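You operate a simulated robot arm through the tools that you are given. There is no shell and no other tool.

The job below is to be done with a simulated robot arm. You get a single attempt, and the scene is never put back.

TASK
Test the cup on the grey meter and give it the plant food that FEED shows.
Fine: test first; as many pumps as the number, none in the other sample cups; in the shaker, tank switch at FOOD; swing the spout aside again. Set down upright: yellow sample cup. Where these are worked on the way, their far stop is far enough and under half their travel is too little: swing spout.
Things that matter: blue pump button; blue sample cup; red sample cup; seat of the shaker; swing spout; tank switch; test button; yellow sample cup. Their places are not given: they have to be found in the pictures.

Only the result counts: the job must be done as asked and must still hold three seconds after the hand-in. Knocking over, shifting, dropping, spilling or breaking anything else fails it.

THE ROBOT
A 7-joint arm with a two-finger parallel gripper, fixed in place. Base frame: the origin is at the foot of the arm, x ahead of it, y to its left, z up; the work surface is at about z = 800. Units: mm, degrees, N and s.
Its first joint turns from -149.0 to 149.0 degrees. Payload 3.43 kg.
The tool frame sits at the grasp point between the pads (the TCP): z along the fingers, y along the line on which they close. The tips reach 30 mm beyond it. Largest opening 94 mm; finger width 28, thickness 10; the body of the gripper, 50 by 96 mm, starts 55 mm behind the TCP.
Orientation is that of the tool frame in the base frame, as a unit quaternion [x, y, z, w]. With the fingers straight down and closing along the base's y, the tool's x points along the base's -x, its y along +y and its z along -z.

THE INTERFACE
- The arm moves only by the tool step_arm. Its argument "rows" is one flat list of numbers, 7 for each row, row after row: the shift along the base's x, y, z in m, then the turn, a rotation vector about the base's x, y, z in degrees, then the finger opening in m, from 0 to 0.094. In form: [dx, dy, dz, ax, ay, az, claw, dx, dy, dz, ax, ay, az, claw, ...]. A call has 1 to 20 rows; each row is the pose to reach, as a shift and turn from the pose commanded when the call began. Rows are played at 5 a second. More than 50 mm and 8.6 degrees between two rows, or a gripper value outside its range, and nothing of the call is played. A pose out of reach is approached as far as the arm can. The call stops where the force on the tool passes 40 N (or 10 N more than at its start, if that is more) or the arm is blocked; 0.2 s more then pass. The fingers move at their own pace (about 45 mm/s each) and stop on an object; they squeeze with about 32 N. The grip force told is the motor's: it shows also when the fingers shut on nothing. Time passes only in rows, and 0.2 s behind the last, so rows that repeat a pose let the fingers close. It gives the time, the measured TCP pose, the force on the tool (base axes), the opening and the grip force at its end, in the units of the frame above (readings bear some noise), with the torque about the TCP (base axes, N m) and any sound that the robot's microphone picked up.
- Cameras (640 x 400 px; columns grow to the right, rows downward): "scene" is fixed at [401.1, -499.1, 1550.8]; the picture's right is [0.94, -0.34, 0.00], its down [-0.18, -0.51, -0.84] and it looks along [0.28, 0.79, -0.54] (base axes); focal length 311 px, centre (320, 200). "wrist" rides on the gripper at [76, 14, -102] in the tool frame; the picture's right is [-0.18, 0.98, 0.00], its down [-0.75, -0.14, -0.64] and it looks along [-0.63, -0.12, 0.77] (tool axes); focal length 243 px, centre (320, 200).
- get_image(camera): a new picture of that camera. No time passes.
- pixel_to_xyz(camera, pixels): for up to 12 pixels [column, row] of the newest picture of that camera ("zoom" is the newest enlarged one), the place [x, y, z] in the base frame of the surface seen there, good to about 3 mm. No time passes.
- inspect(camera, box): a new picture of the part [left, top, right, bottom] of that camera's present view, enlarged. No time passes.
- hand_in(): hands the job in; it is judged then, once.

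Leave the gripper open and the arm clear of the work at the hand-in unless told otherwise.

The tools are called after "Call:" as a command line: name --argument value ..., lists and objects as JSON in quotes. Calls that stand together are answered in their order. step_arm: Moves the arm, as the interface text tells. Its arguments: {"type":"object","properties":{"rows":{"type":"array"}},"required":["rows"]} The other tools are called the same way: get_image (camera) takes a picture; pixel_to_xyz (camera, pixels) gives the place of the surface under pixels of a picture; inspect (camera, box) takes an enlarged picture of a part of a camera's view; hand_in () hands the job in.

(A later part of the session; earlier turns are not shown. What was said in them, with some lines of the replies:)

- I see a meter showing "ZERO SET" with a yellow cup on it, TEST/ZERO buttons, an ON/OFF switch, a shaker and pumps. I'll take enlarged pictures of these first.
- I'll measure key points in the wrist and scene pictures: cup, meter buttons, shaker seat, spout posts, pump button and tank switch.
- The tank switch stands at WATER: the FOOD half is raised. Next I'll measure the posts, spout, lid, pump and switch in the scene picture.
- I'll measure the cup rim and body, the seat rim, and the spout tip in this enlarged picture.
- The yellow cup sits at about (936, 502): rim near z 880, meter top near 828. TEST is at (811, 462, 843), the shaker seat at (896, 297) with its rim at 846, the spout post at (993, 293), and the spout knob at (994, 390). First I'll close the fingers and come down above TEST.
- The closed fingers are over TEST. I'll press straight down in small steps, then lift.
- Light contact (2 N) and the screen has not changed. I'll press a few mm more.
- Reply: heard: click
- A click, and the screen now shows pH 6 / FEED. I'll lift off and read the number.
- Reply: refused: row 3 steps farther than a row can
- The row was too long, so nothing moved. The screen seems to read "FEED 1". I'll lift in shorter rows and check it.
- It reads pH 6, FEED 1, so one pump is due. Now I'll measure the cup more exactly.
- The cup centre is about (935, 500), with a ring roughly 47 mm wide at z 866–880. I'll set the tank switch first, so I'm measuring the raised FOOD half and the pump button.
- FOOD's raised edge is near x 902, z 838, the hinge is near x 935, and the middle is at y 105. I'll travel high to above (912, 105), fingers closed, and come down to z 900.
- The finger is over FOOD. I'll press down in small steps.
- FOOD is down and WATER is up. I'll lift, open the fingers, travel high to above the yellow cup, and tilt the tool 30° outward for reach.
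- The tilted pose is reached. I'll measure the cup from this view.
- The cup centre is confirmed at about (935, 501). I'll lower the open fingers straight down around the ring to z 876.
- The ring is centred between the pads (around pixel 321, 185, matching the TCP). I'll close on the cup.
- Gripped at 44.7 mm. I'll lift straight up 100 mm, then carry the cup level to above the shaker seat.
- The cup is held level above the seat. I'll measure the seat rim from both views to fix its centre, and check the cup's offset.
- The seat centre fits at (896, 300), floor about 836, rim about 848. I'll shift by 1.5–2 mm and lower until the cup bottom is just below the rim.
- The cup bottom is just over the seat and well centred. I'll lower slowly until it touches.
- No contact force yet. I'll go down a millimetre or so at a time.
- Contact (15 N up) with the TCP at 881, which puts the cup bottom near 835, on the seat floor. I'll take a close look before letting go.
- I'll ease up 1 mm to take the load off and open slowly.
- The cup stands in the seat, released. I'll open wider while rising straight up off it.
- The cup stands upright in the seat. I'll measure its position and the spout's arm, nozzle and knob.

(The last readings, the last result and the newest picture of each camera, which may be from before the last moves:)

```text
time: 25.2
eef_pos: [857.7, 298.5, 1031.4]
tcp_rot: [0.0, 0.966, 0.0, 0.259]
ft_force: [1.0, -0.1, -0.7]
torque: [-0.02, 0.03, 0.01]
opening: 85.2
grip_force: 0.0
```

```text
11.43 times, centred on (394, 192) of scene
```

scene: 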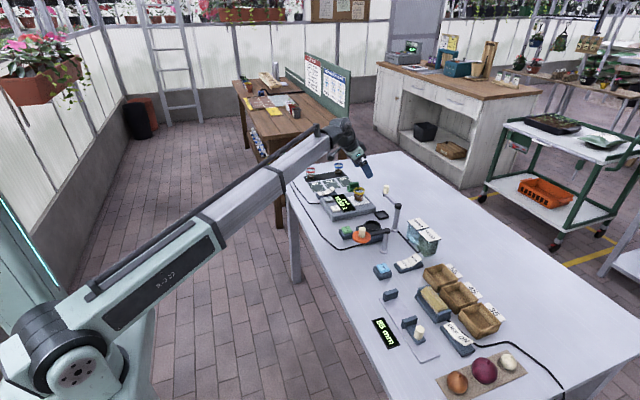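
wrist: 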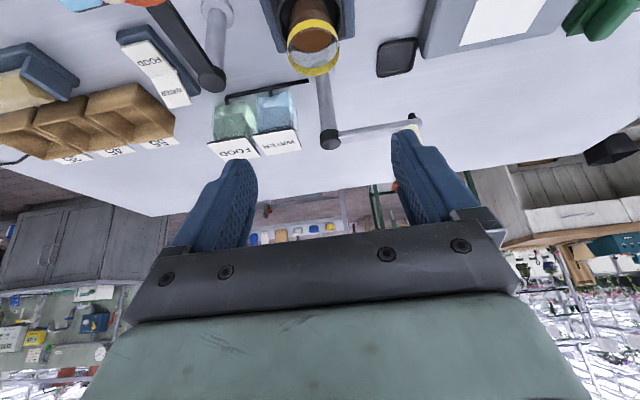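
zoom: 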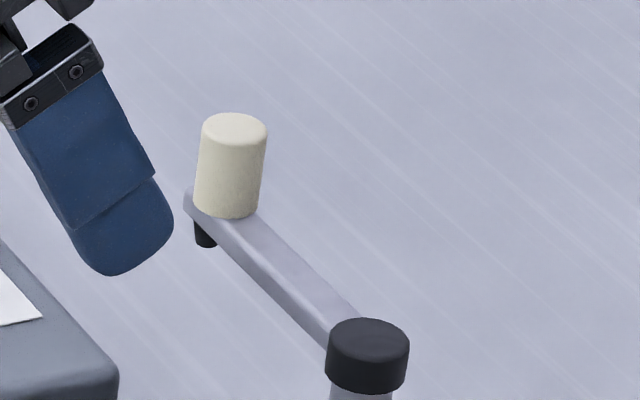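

The cup's ring is centred at (897, 300), top near 885. The spout post is near (994, 301), with its knob near (994, 394), z 917–944. I'll go above the knob with the fingers half open, still tilted, so they can grip the knob's upper part without touching the arm below.

Call:
step_arm --rows '[0.03, 0.022, 0, 0, 0, 0, 0.06, 0.06, 0.045, 0, 0, 0, 0, 0.055, 0.09, 0.068, 0, 0, 0, 0, 0.055, 0.11, 0.084, -0.01, 0, 0, 0, 0.055, 0.1255, 0.094, -0.025, 0, 0, 0, 0.055, 0.1255, 0.094, -0.04, 0, 0, 0, 0.055, 0.1255, 0.094, -0.04, 0, 0, 0, 0.055]'

Call:
get_image --camera "wrist"

Call:
inspect --camera "scene" --box '[350, 160, 430, 220]'

```text
time: 26.8
eef_pos: [982.9, 393.5, 991.6]
tcp_rot: [0.0, 0.966, 0.001, 0.259]
ft_force: [0.6, 0.0, 0.5]
torque: [-0.01, 0.02, 0.02]
opening: 55.0
grip_force: 0.1
```

```text
taken
```

wrist: 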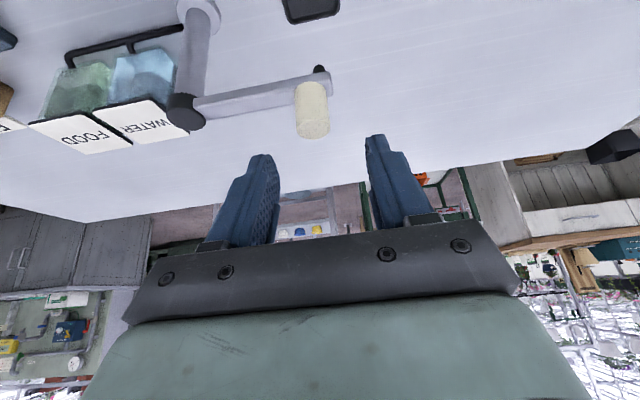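

```text
6.67 times, centred on (390, 190) of scene
```

zoom: 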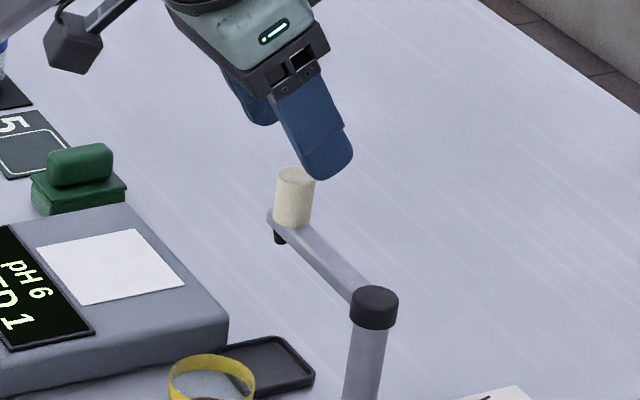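

I'll check the knob's position in this wrist view.

Call:
pixel_to_xyz --camera "wrist" --pixels '[[313, 130], [297, 125], [329, 125], [312, 110], [311, 90], [320, 75], [250, 100], [186, 112], [195, 100], [312, 138]]'

```text
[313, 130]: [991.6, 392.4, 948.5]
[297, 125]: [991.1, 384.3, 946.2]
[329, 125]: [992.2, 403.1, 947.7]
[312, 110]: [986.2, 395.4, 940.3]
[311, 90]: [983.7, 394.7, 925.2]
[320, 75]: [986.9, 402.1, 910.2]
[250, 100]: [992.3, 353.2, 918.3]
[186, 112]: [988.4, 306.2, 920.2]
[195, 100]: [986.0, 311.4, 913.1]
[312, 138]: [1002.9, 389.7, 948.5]
```

The knob centre is (994, 394), top 948. I'll lower to TCP z 954 and close on the knob.

Call:
step_arm --rows '[0, 0, -0.015, 0, 0, 0, 0.055, 0, 0, -0.028, 0, 0, 0, 0.055, 0, 0, -0.038, 0, 0, 0, 0.055, 0, 0, -0.038, 0, 0, 0, 0.045, 0, 0, -0.038, 0, 0, 0, 0.03, 0, 0, -0.038, 0, 0, 0, 0.015, 0, 0, -0.038, 0, 0, 0, 0.01, 0, 0, -0.038, 0, 0, 0, 0.01]'

Call:
get_image --camera "wrist"

Call:
inspect --camera "scene" --box '[350, 160, 430, 220]'

```text
time: 28.6
eef_pos: [982.9, 392.4, 954.2]
tcp_rot: [0.0, 0.966, -0.001, 0.259]
ft_force: [-0.1, -12.1, -2.0]
torque: [-0.34, -0.01, -0.16]
opening: 20.8
grip_force: 45.0
```

```text
taken
```

wrist: 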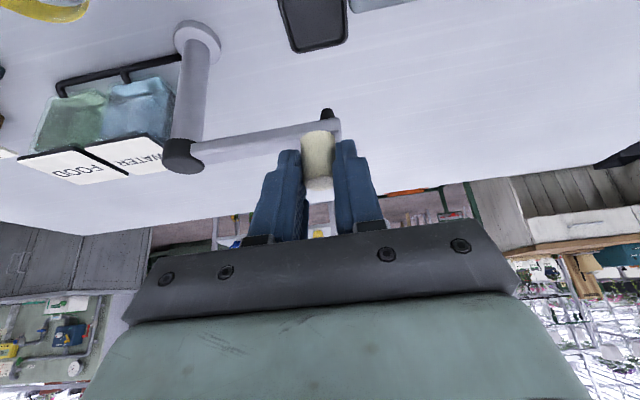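

```text
6.67 times, centred on (390, 190) of scene
```

zoom: 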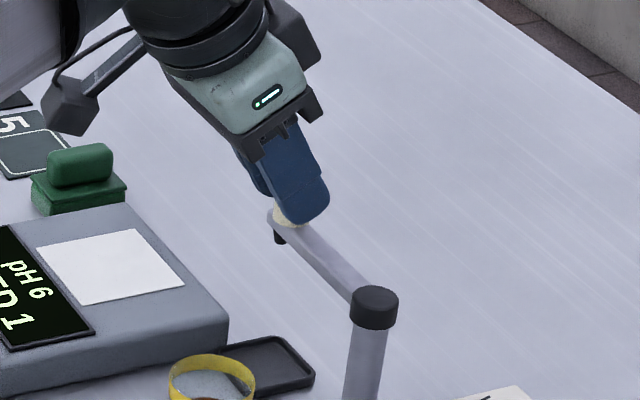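

Gripped, opening 20.8, but a -12 N sideways load shows the knob sits about 2 mm less in y. I'll ease that off and start the arc with a small piece.

Call:
step_arm --rows '[0, -0.0015, 0, 0, 0, 0, 0.01, -0.006, -0.0022, 0, 0, 0, 0, 0.01, -0.012, -0.0028, 0, 0, 0, 0, 0.01]'

Call:
inspect --camera "scene" --box '[350, 160, 430, 220]'

```text
time: 29.4
eef_pos: [971.9, 391.1, 954.5]
tcp_rot: [0.0, 0.966, 0.002, 0.258]
ft_force: [4.2, -0.4, -4.4]
torque: [-0.01, -0.21, 0.34]
opening: 21.1
grip_force: 44.6
```

```text
6.67 times, centred on (390, 190) of scene
```

zoom: 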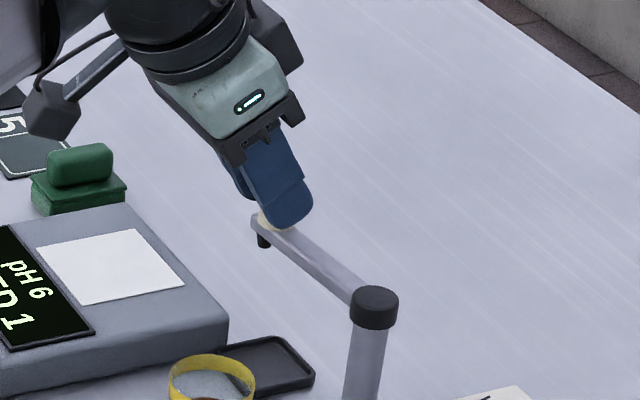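

It swings with about 4 N. I'll follow the arc to roughly 60°.

Call:
step_arm --rows '[-0.0116, -0.0021, 0, 0, 0, 0, 0.01, -0.0228, -0.0059, 0, 0, 0, 0, 0.01, -0.0335, -0.0112, 0, 0, 0, 0, 0.01, -0.0434, -0.0178, 0, 0, 0, 0, 0.01, -0.0523, -0.0257, 0, 0, 0, 0, 0.01, -0.0602, -0.0346, 0, 0, 0, 0, 0.01, -0.0668, -0.0445, 0, 0, 0, 0, 0.01]'

Call:
inspect --camera "scene" --box '[340, 170, 420, 230]'

```text
time: 31.2
eef_pos: [901.4, 347.2, 955.1]
tcp_rot: [0.002, 0.967, 0.003, 0.256]
ft_force: [-6.7, 4.8, 3.9]
torque: [-0.19, -0.33, 0.09]
opening: 21.2
grip_force: 45.4
stopped in row 7: the force on the tool passed its limit at 41 N (the readings are from after the stop); the commanded pose is now the measured one
```

```text
6.67 times, centred on (380, 200) of scene
```

zoom: 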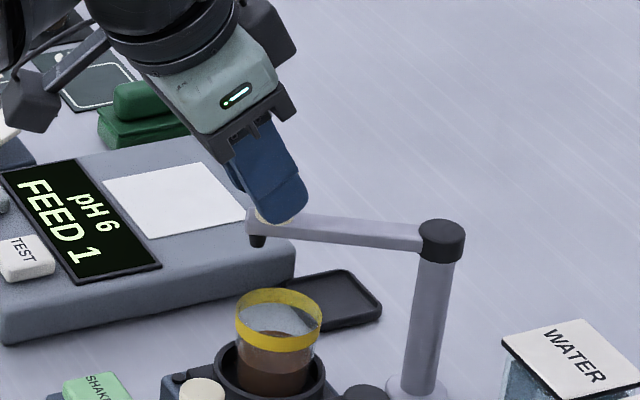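

The force passed 40 N near 60° of swing. I'll measure where the spout's tip and arm are now.

Call:
pixel_to_xyz --camera "zoom" --pixels '[[258, 241], [253, 222], [350, 230], [400, 236], [442, 225], [440, 245], [275, 335], [278, 295], [300, 225]]'

Call:
get_image --camera "wrist"

```text
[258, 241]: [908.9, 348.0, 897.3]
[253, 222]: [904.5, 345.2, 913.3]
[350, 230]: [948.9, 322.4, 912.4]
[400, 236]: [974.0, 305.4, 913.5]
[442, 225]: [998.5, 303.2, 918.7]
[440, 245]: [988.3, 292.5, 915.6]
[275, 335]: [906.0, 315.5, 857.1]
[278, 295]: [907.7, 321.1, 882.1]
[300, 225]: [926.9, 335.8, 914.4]
```

```text
taken
```

wrist: 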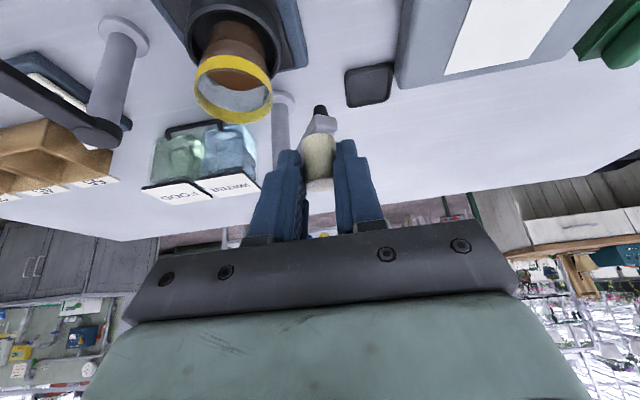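

The arm is at about 60° of its swing and the nozzle at (909, 348), not yet over the cup at (897, 300). The load probably comes from the tight grip on the turning knob. I'll loosen the fingers to a loose straddle and push on in -y with the far finger.

Call:
step_arm --rows '[0, 0, 0, 0, 0, 0, 0.03, 0, 0, 0, 0, 0, 0, 0.03, -0.002, -0.006, 0, 0, 0, 0, 0.03, -0.0049, -0.0152, 0, 0, 0, 0, 0.03, -0.007, -0.021, 0, 0, 0, 0, 0.03, -0.0087, -0.027, 0, 0, 0, 0, 0.03, -0.0098, -0.033, 0, 0, 0, 0, 0.03, -0.011, -0.039, 0, 0, 0, 0, 0.03]'

Call:
inspect --camera "scene" --box '[340, 170, 420, 230]'

Call:
get_image --camera "wrist"

```text
time: 33.0
eef_pos: [889.8, 307.5, 955.5]
tcp_rot: [0.001, 0.967, 0.001, 0.256]
ft_force: [-0.1, 0.0, -1.0]
torque: [0.01, 0.04, -0.03]
opening: 29.9
grip_force: 0.0
```

```text
6.67 times, centred on (380, 200) of scene
```

zoom: 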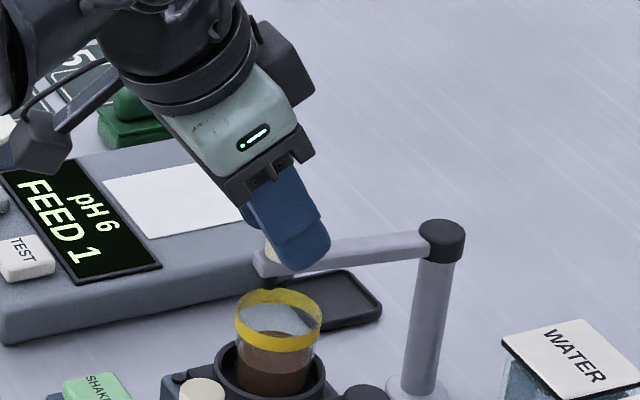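

```text
taken
```

wrist: 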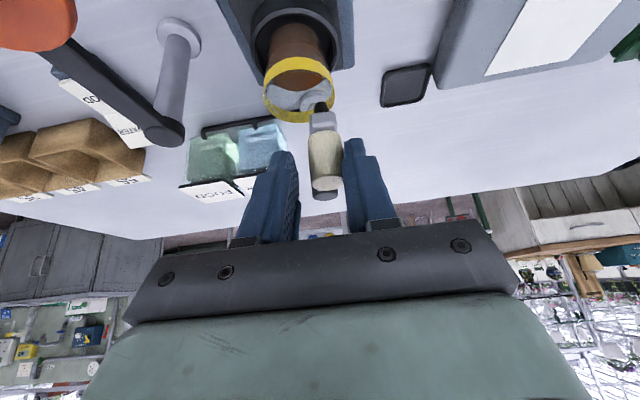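

That moves freely. I'll push on in small steps to find the far stop.

Call:
step_arm --rows '[-0.0005, -0.004, 0, 0, 0, 0, 0.03, -0.001, -0.008, 0, 0, 0, 0, 0.03, -0.001, -0.012, 0, 0, 0, 0, 0.03, -0.001, -0.015, 0, 0, 0, 0, 0.03]'

Call:
inspect --camera "scene" --box '[340, 170, 420, 230]'

Call:
get_image --camera "wrist"

```text
time: 34.0
eef_pos: [890.3, 293.2, 954.4]
tcp_rot: [0.001, 0.967, 0.002, 0.256]
ft_force: [-0.7, 6.5, -2.4]
torque: [0.07, 0.03, 0.1]
opening: 33.1
grip_force: 3.1
```

```text
6.67 times, centred on (380, 200) of scene
```

zoom: 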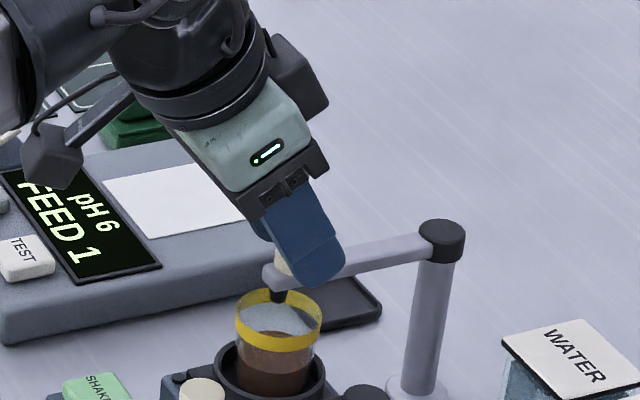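

```text
taken
```

wrist: 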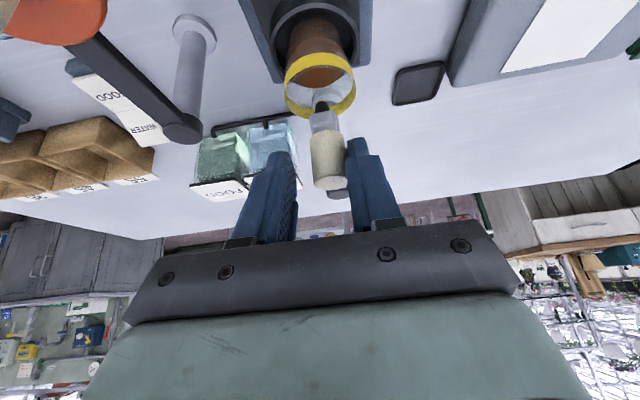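

6.5 N in y and the finger is being pushed back, so this looks like the far stop. I'll check where the nozzle is over the cup.

Call:
pixel_to_xyz --camera "zoom" --pixels '[[277, 297], [268, 278], [350, 263], [400, 253], [284, 260], [281, 347]]'

Call:
pixel_to_xyz --camera "wrist" --pixels '[[322, 105], [324, 120], [326, 150], [337, 190], [320, 113]]'

Call:
inspect --camera "wrist" --box '[250, 30, 400, 200]'

```text
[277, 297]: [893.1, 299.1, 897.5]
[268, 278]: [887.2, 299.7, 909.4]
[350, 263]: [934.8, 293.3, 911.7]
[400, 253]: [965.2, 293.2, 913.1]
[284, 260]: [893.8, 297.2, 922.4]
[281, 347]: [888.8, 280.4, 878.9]
```

```text
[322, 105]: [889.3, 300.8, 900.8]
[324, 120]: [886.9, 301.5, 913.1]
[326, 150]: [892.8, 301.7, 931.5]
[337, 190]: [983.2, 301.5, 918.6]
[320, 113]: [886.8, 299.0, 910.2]
```

```text
2.35 times, centred on (325, 115) of wrist
```

zoom: 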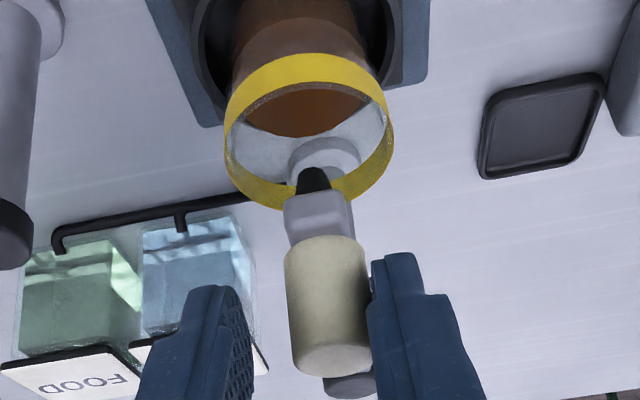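

The nozzle is at about (893, 300), inside the cup's ring. I'll back the finger off, open, rise, turn the tool vertical again and go above the blue PUMP button at (833, 104) with the fingers closed.

Call:
step_arm --rows '[0, 0.003, 0, 0, 0, 0, 0.035, 0, 0.002, 0, 0, 0, 0, 0.045, 0, 0.002, 0.002, 0, 0, 0, 0.055, 0, 0.002, 0.03, 0, 0, 0, 0.055, 0, 0.002, 0.06, 0, 0, 0, 0.055, 0, 0, 0.09, 0, 0, 0, 0.055, -0.011, -0.038, 0.09, 0, 6, 0, 0.04, -0.022, -0.076, 0.09, 0, 12, 0, 0.02, -0.034, -0.114, 0.09, 0, 18, 0, 0, -0.045, -0.152, 0.09, 0, 24, 0, 0, -0.0564, -0.189, 0.09, 0, 29.7, 0, 0, -0.0564, -0.189, 0.05, 0, 29.7, 0, 0, -0.0564, -0.189, 0.01, 0, 29.7, 0, 0, -0.0564, -0.189, -0.03, 0, 29.7, 0, 0, -0.0564, -0.189, -0.06, 0, 29.7, 0, 0]'

Call:
get_image --camera "wrist"

Call:
inspect --camera "scene" --box '[340, 180, 460, 280]'

```text
time: 37.2
eef_pos: [833.3, 104.1, 894.8]
tcp_rot: [0.001, 1.0, 0.001, 0.0]
ft_force: [-0.3, 0.5, -0.6]
torque: [-0.03, -0.01, 0.0]
opening: 0.0
grip_force: 32.0
```

```text
taken
```

wrist: 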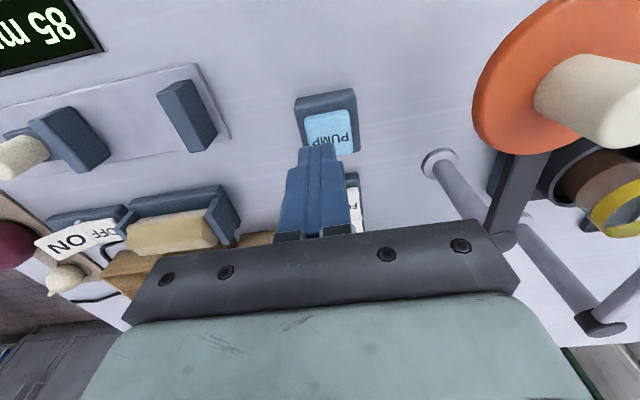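

```text
4.00 times, centred on (400, 230) of scene
```

zoom: 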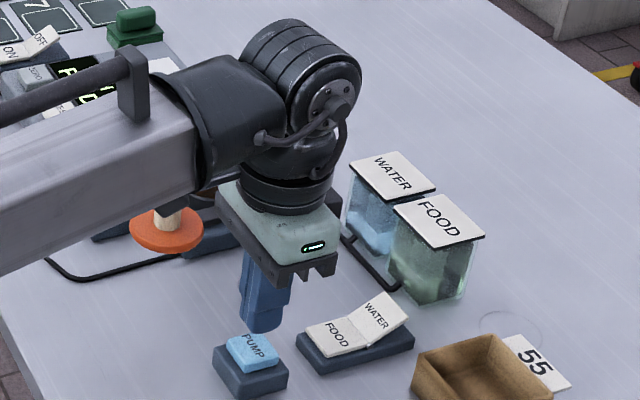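

The finger is above PUMP, and FOOD is still down. I'll press down slowly, watching for a single click.

Call:
step_arm --rows '[0, 0, -0.015, 0, 0, 0, 0, 0, 0, -0.026, 0, 0, 0, 0, 0, 0, -0.031, 0, 0, 0, 0, 0, 0, -0.034, 0, 0, 0, 0, 0, 0, -0.036, 0, 0, 0, 0]'

Call:
inspect --camera "scene" --box '[370, 235, 450, 285]'

```text
time: 38.4
eef_pos: [833.7, 104.2, 858.3]
tcp_rot: [0.002, 1.0, 0.001, -0.001]
ft_force: [-2.2, -1.0, 3.3]
torque: [-0.05, 0.06, -0.01]
opening: 0.0
grip_force: 32.3
heard: click
```

```text
8.00 times, centred on (410, 260) of scene
```

zoom: 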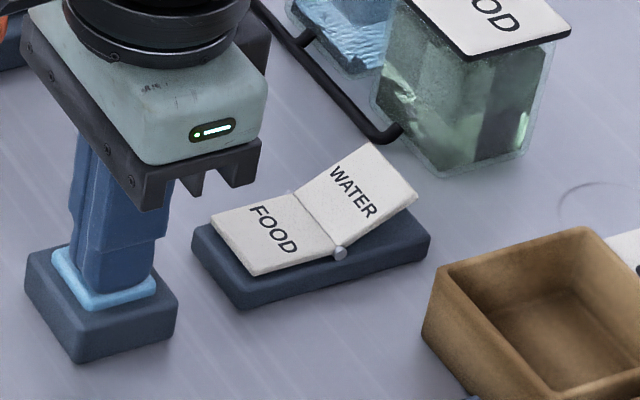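

One click was heard. I'll lift straight off and rise clear, then look at the cup.

Call:
step_arm --rows '[0, 0, 0.015, 0, 0, 0, 0, 0, 0, 0.05, 0, 0, 0, 0, 0, 0, 0.09, 0, 0, 0, 0, 0, 0, 0.13, 0, 0, 0, 0, 0, 0, 0.17, 0, 0, 0, 0, -0.03, -0.03, 0.187, 0, 0, 0, 0, -0.06, -0.06, 0.187, 0, 0, 0, 0, -0.09, -0.09, 0.187, 0, 0, 0, 0]'

Call:
inspect --camera "scene" --box '[340, 180, 420, 240]'

Call:
get_image --camera "wrist"

Call:
get_image --camera "scene"

```text
time: 40.2
eef_pos: [744.2, 13.6, 1044.4]
tcp_rot: [0.001, 1.0, 0.001, 0.0]
ft_force: [-0.4, -0.6, 0.0]
torque: [-0.01, 0.02, 0.02]
opening: 0.0
grip_force: 32.3
```

```text
6.67 times, centred on (380, 210) of scene
```

zoom: 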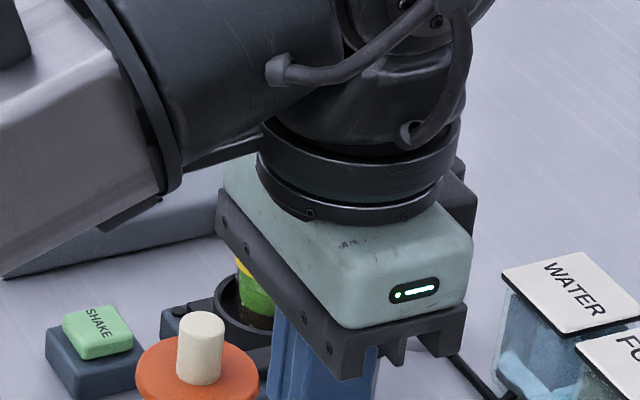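

```text
taken
```

wrist: 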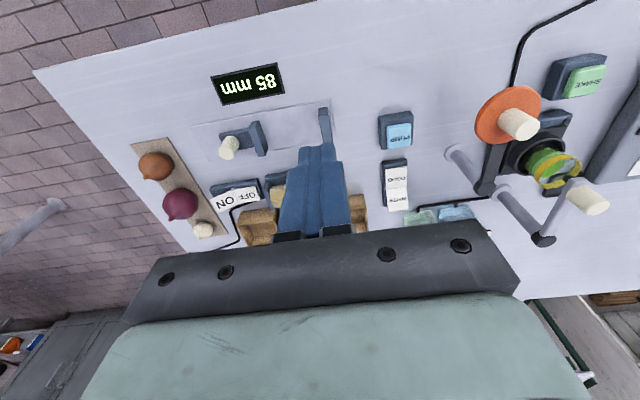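

```text
taken
```

scene: 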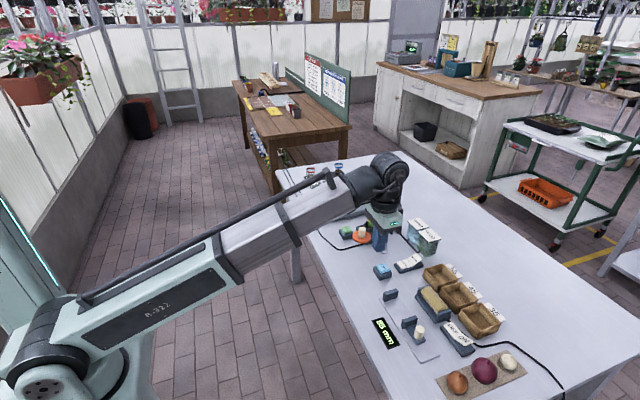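

The soil now shows green food in the cup. The spout looks a bit off in this view, so I'll measure it.

Call:
inspect --camera "wrist" --box '[470, 90, 630, 260]'

Call:
pixel_to_xyz --camera "wrist" --pixels '[[590, 203], [580, 193], [572, 184], [544, 240], [553, 180], [540, 165], [574, 165], [560, 210]]'

```text
2.35 times, centred on (550, 175) of wrist
```

zoom: 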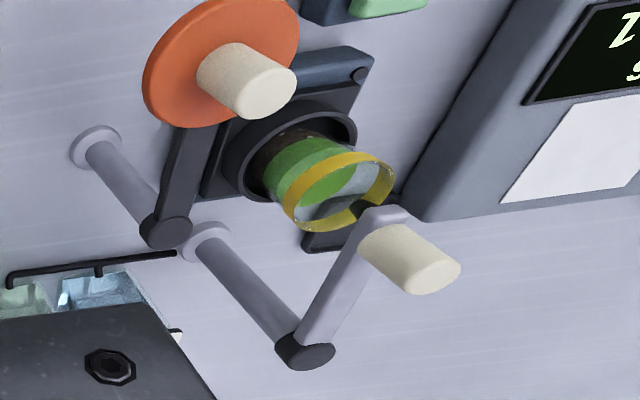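

```text
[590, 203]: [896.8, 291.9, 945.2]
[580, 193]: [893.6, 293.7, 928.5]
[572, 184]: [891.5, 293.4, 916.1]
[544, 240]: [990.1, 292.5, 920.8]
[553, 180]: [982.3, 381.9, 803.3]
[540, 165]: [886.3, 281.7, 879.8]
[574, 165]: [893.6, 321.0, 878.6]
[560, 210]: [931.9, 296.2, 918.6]
```

The spout is over the cup and the food went in. Now I'll swing the spout aside. I'll go above its knob at about (902, 300), tilted as before, with the fingers open 50 mm.

Call:
step_arm --rows '[0.0184, 0.0356, 0, 0, -3.7, 0, 0.02, 0.0368, 0.0712, 0, 0, -7.4, 0, 0.05, 0.0552, 0.1068, 0, 0, -11.1, 0, 0.05, 0.0736, 0.1424, 0, 0, -14.8, 0, 0.05, 0.092, 0.178, 0, 0, -18.5, 0, 0.05, 0.1104, 0.2136, 0, 0, -22.2, 0, 0.05, 0.1288, 0.2492, 0, 0, -25.9, 0, 0.05, 0.147, 0.286, 0, 0, -29.7, 0, 0.05, 0.147, 0.286, -0.03, 0, -29.7, 0, 0.05, 0.147, 0.286, -0.045, 0, -29.7, 0, 0.05, 0.147, 0.286, -0.045, 0, -29.7, 0, 0.05]'

Call:
get_image --camera "wrist"

Call:
inspect --camera "scene" --box '[340, 170, 420, 230]'

```text
time: 42.6
eef_pos: [887.8, 300.6, 998.8]
tcp_rot: [0.001, 0.967, 0.002, 0.256]
ft_force: [0.3, -0.1, 0.3]
torque: [0.0, 0.05, 0.0]
opening: 49.8
grip_force: 0.0
```

```text
taken
```

wrist: 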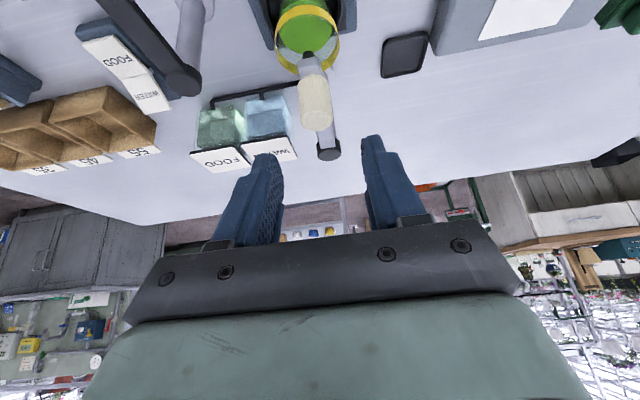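

```text
6.67 times, centred on (380, 200) of scene
```

zoom: 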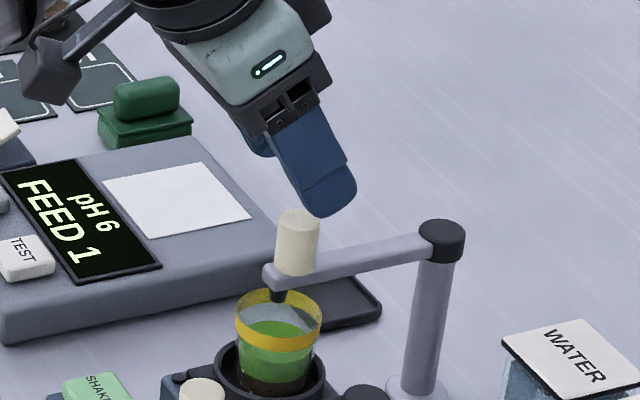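

The fingers straddle the knob line. I'll lower, narrow to 30 mm, and push the knob in +y along its arc to about halfway.

Call:
step_arm --rows '[0, 0, -0.025, 0, 0, 0, 0.05, 0, 0, -0.045, 0, 0, 0, 0.05, 0, 0, -0.046, 0, 0, 0, 0.04, 0, 0, -0.046, 0, 0, 0, 0.03, 0, 0.005, -0.046, 0, 0, 0, 0.03, 0.0006, 0.012, -0.046, 0, 0, 0, 0.03, 0.0013, 0.018, -0.046, 0, 0, 0, 0.03, 0.0024, 0.024, -0.046, 0, 0, 0, 0.03, 0.0036, 0.0298, -0.046, 0, 0, 0, 0.03, 0.0055, 0.0355, -0.046, 0, 0, 0, 0.03, 0.0075, 0.0412, -0.046, 0, 0, 0, 0.03, 0.0102, 0.0466, -0.046, 0, 0, 0, 0.03, 0.0128, 0.052, -0.046, 0, 0, 0, 0.03, 0.0162, 0.057, -0.046, 0, 0, 0, 0.03, 0.0195, 0.062, -0.046, 0, 0, 0, 0.03, 0.0235, 0.0665, -0.046, 0, 0, 0, 0.03, 0.0275, 0.071, -0.046, 0, 0, 0, 0.03]'

Call:
get_image --camera "wrist"

Call:
inspect --camera "scene" --box '[340, 170, 420, 230]'

```text
time: 46.2
eef_pos: [918.1, 369.5, 953.3]
tcp_rot: [0.001, 0.967, 0.002, 0.256]
ft_force: [-0.9, 0.2, 0.8]
torque: [-0.02, -0.04, -0.01]
opening: 30.1
grip_force: 0.1
```

```text
taken
```

wrist: 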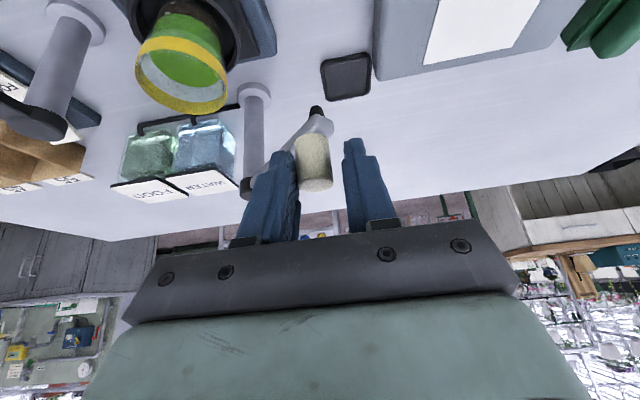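

```text
6.67 times, centred on (380, 200) of scene
```

zoom: 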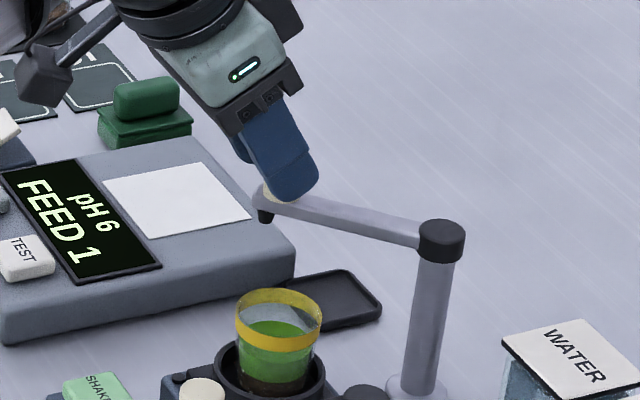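

The spout is about halfway back. I'll centre on the knob and grip it for the rest, where the motion turns towards +x.

Call:
step_arm --rows '[0, -0.003, 0, 0, 0, 0, 0.03, 0, -0.0045, 0, 0, 0, 0, 0.025, 0, -0.0045, 0, 0, 0, 0, 0.01, 0, -0.0045, 0, 0, 0, 0, 0.01]'

```text
time: 47.2
eef_pos: [919.0, 366.4, 954.5]
tcp_rot: [0.001, 0.967, 0.002, 0.256]
ft_force: [0.0, 0.7, 0.3]
torque: [-0.16, -0.04, 0.03]
opening: 21.2
grip_force: 43.8
```

Gripped with almost no side load. I'll follow the arc back to the start side in steps.

Call:
step_arm --rows '[0.0045, 0.0038, 0, 0, 0, 0, 0.01, 0.009, 0.0073, 0, 0, 0, 0, 0.01, 0.014, 0.0105, 0, 0, 0, 0, 0.01, 0.019, 0.0134, 0, 0, 0, 0, 0.01]'

```text
time: 48.2
eef_pos: [937.5, 380.2, 954.2]
tcp_rot: [0.002, 0.967, 0.002, 0.256]
ft_force: [-1.5, -4.4, 1.7]
torque: [-0.32, 0.33, -0.37]
opening: 21.1
grip_force: 45.0
```

Loads are small. Continuing.

Call:
step_arm --rows '[0.0054, 0.0024, 0, 0, 0, 0, 0.01, 0.0108, 0.0045, 0, 0, 0, 0, 0.01, 0.0165, 0.0063, 0, 0, 0, 0, 0.01, 0.0222, 0.0078, 0, 0, 0, 0, 0.01, 0.028, 0.0089, 0, 0, 0, 0, 0.01, 0.034, 0.0097, 0, 0, 0, 0, 0.01]'

Call:
inspect --camera "scene" --box '[350, 160, 430, 220]'

```text
time: 49.6
eef_pos: [970.7, 390.7, 954.4]
tcp_rot: [0.001, 0.967, 0.003, 0.256]
ft_force: [-3.4, 2.9, 10.7]
torque: [-0.11, 0.45, -0.22]
opening: 21.3
grip_force: 44.9
```

```text
6.67 times, centred on (390, 190) of scene
```

zoom: 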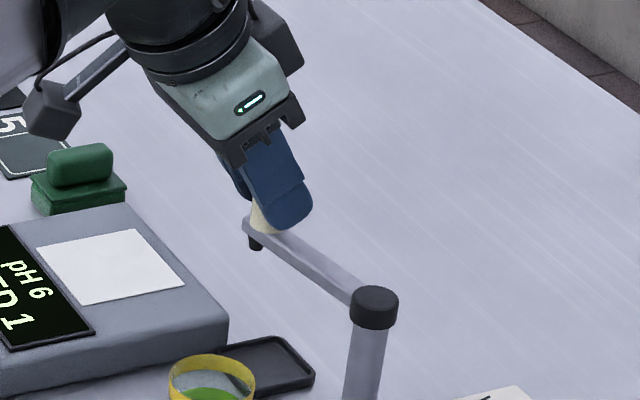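

The knob lags slightly in the fingers but is moving. I'll take the last piece to the stop.

Call:
step_arm --rows '[0.005, 0.0003, 0, 0, 0, 0, 0.01, 0.01, 0.0006, 0, 0, 0, 0, 0.01, 0.014, 0.0006, 0, 0, 0, 0, 0.01, 0.018, 0.0006, 0, 0, 0, 0, 0.01]'

Call:
inspect --camera "scene" --box '[350, 160, 430, 220]'

```text
time: 50.6
eef_pos: [990.1, 392.4, 953.6]
tcp_rot: [0.0, 0.967, 0.002, 0.256]
ft_force: [-5.2, 15.4, 8.7]
torque: [-0.17, -0.25, 0.06]
opening: 21.3
grip_force: 45.0
```

```text
6.67 times, centred on (390, 190) of scene
```

zoom: 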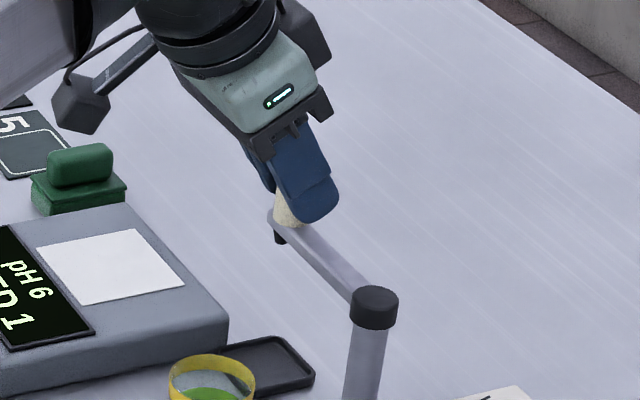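

The spout is back where it began, with the same picture position as at the start. I'll release, rise and retreat.

Call:
step_arm --rows '[0, 0, 0, 0, 0, 0, 0.03, 0, 0, 0, 0, 0, 0, 0.05, 0, 0, 0.002, 0, 0, 0, 0.06, 0, 0, 0.03, 0, 0, 0, 0.06, 0, 0, 0.06, 0, 0, 0, 0.08, 0, 0, 0.1, 0, 0, 0, 0.09, -0.04, 0.01, 0.12, 0, 5, 0, 0.09, -0.08, 0.02, 0.14, 0, 12, 0, 0.09, -0.12, 0.03, 0.15, 0, 19, 0, 0.09, -0.16, 0.04, 0.15, 0, 25, 0, 0.09, -0.2, 0.05, 0.15, 0, 29.7, 0, 0.09, -0.22, 0.08, 0.15, 0, 29.7, 0, 0.09, -0.23, 0.12, 0.15, 0, 29.7, 0, 0.09, -0.23, 0.16, 0.15, 0, 29.7, 0, 0.09]'

Call:
get_image --camera "scene"

Call:
inspect --camera "scene" --box '[300, 160, 460, 280]'

Call:
get_image --camera "wrist"

```text
time: 53.6
eef_pos: [759.1, 549.0, 1105.2]
tcp_rot: [0.002, 1.0, 0.002, -0.002]
ft_force: [-1.1, -0.2, 0.7]
torque: [0.0, 0.01, 0.0]
opening: 89.8
grip_force: 0.1
```

```text
taken
```

scene: 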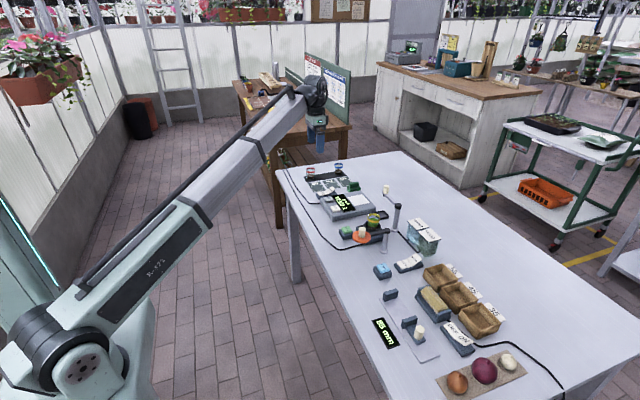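

```text
3.33 times, centred on (380, 220) of scene
```

zoom: 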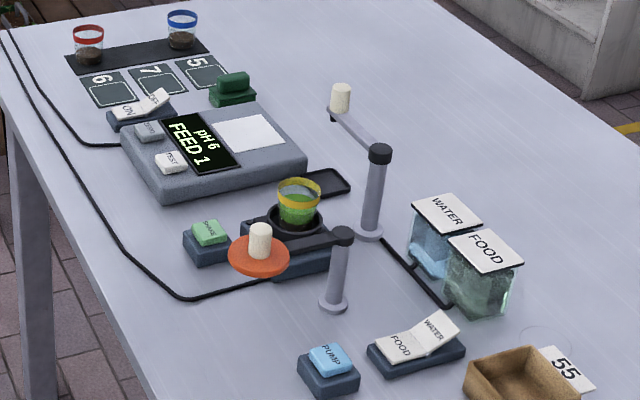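

```text
taken
```

wrist: 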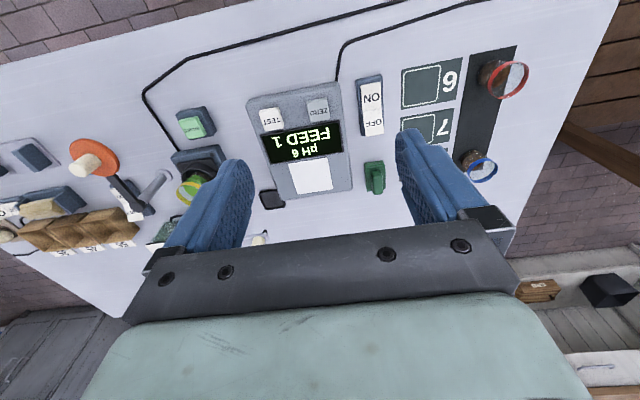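

The final state looks right:
- The yellow cup stands upright in the shaker with one portion of green food.
- The tank switch is at FOOD.
- The spout is swung aside, with its knob back at pixel (386, 189).
- The red and blue cups are untouched, and the gripper is open and clear.

I'm handing in.

Call:
hand_in

```text
The job is handed in.
```

I tested the yellow cup and gave it its plant food, then handed the job in; no verdict has come back.

- **Test:** with the cup on the grey meter, pressing TEST showed pH 6 and FEED 1.
- **Tank switch:** it stood at WATER, so I set it to FOOD before pumping.
- **Feeding:** I moved the cup to the shaker seat and swung the spout over it to its far stop. I pressed the blue pump button once, with one click heard. Green food then showed in the cup.
- **Spout:** I swung it aside again, back to where it started. While I swung it over the cup, the force limit stopped the arm once, about two thirds of the way. I loosened the grip and finished the swing, and saw no damage.
- **At hand-in:** the yellow cup was standing upright in the shaker, the red and blue cups were untouched, and the gripper was open and clear.
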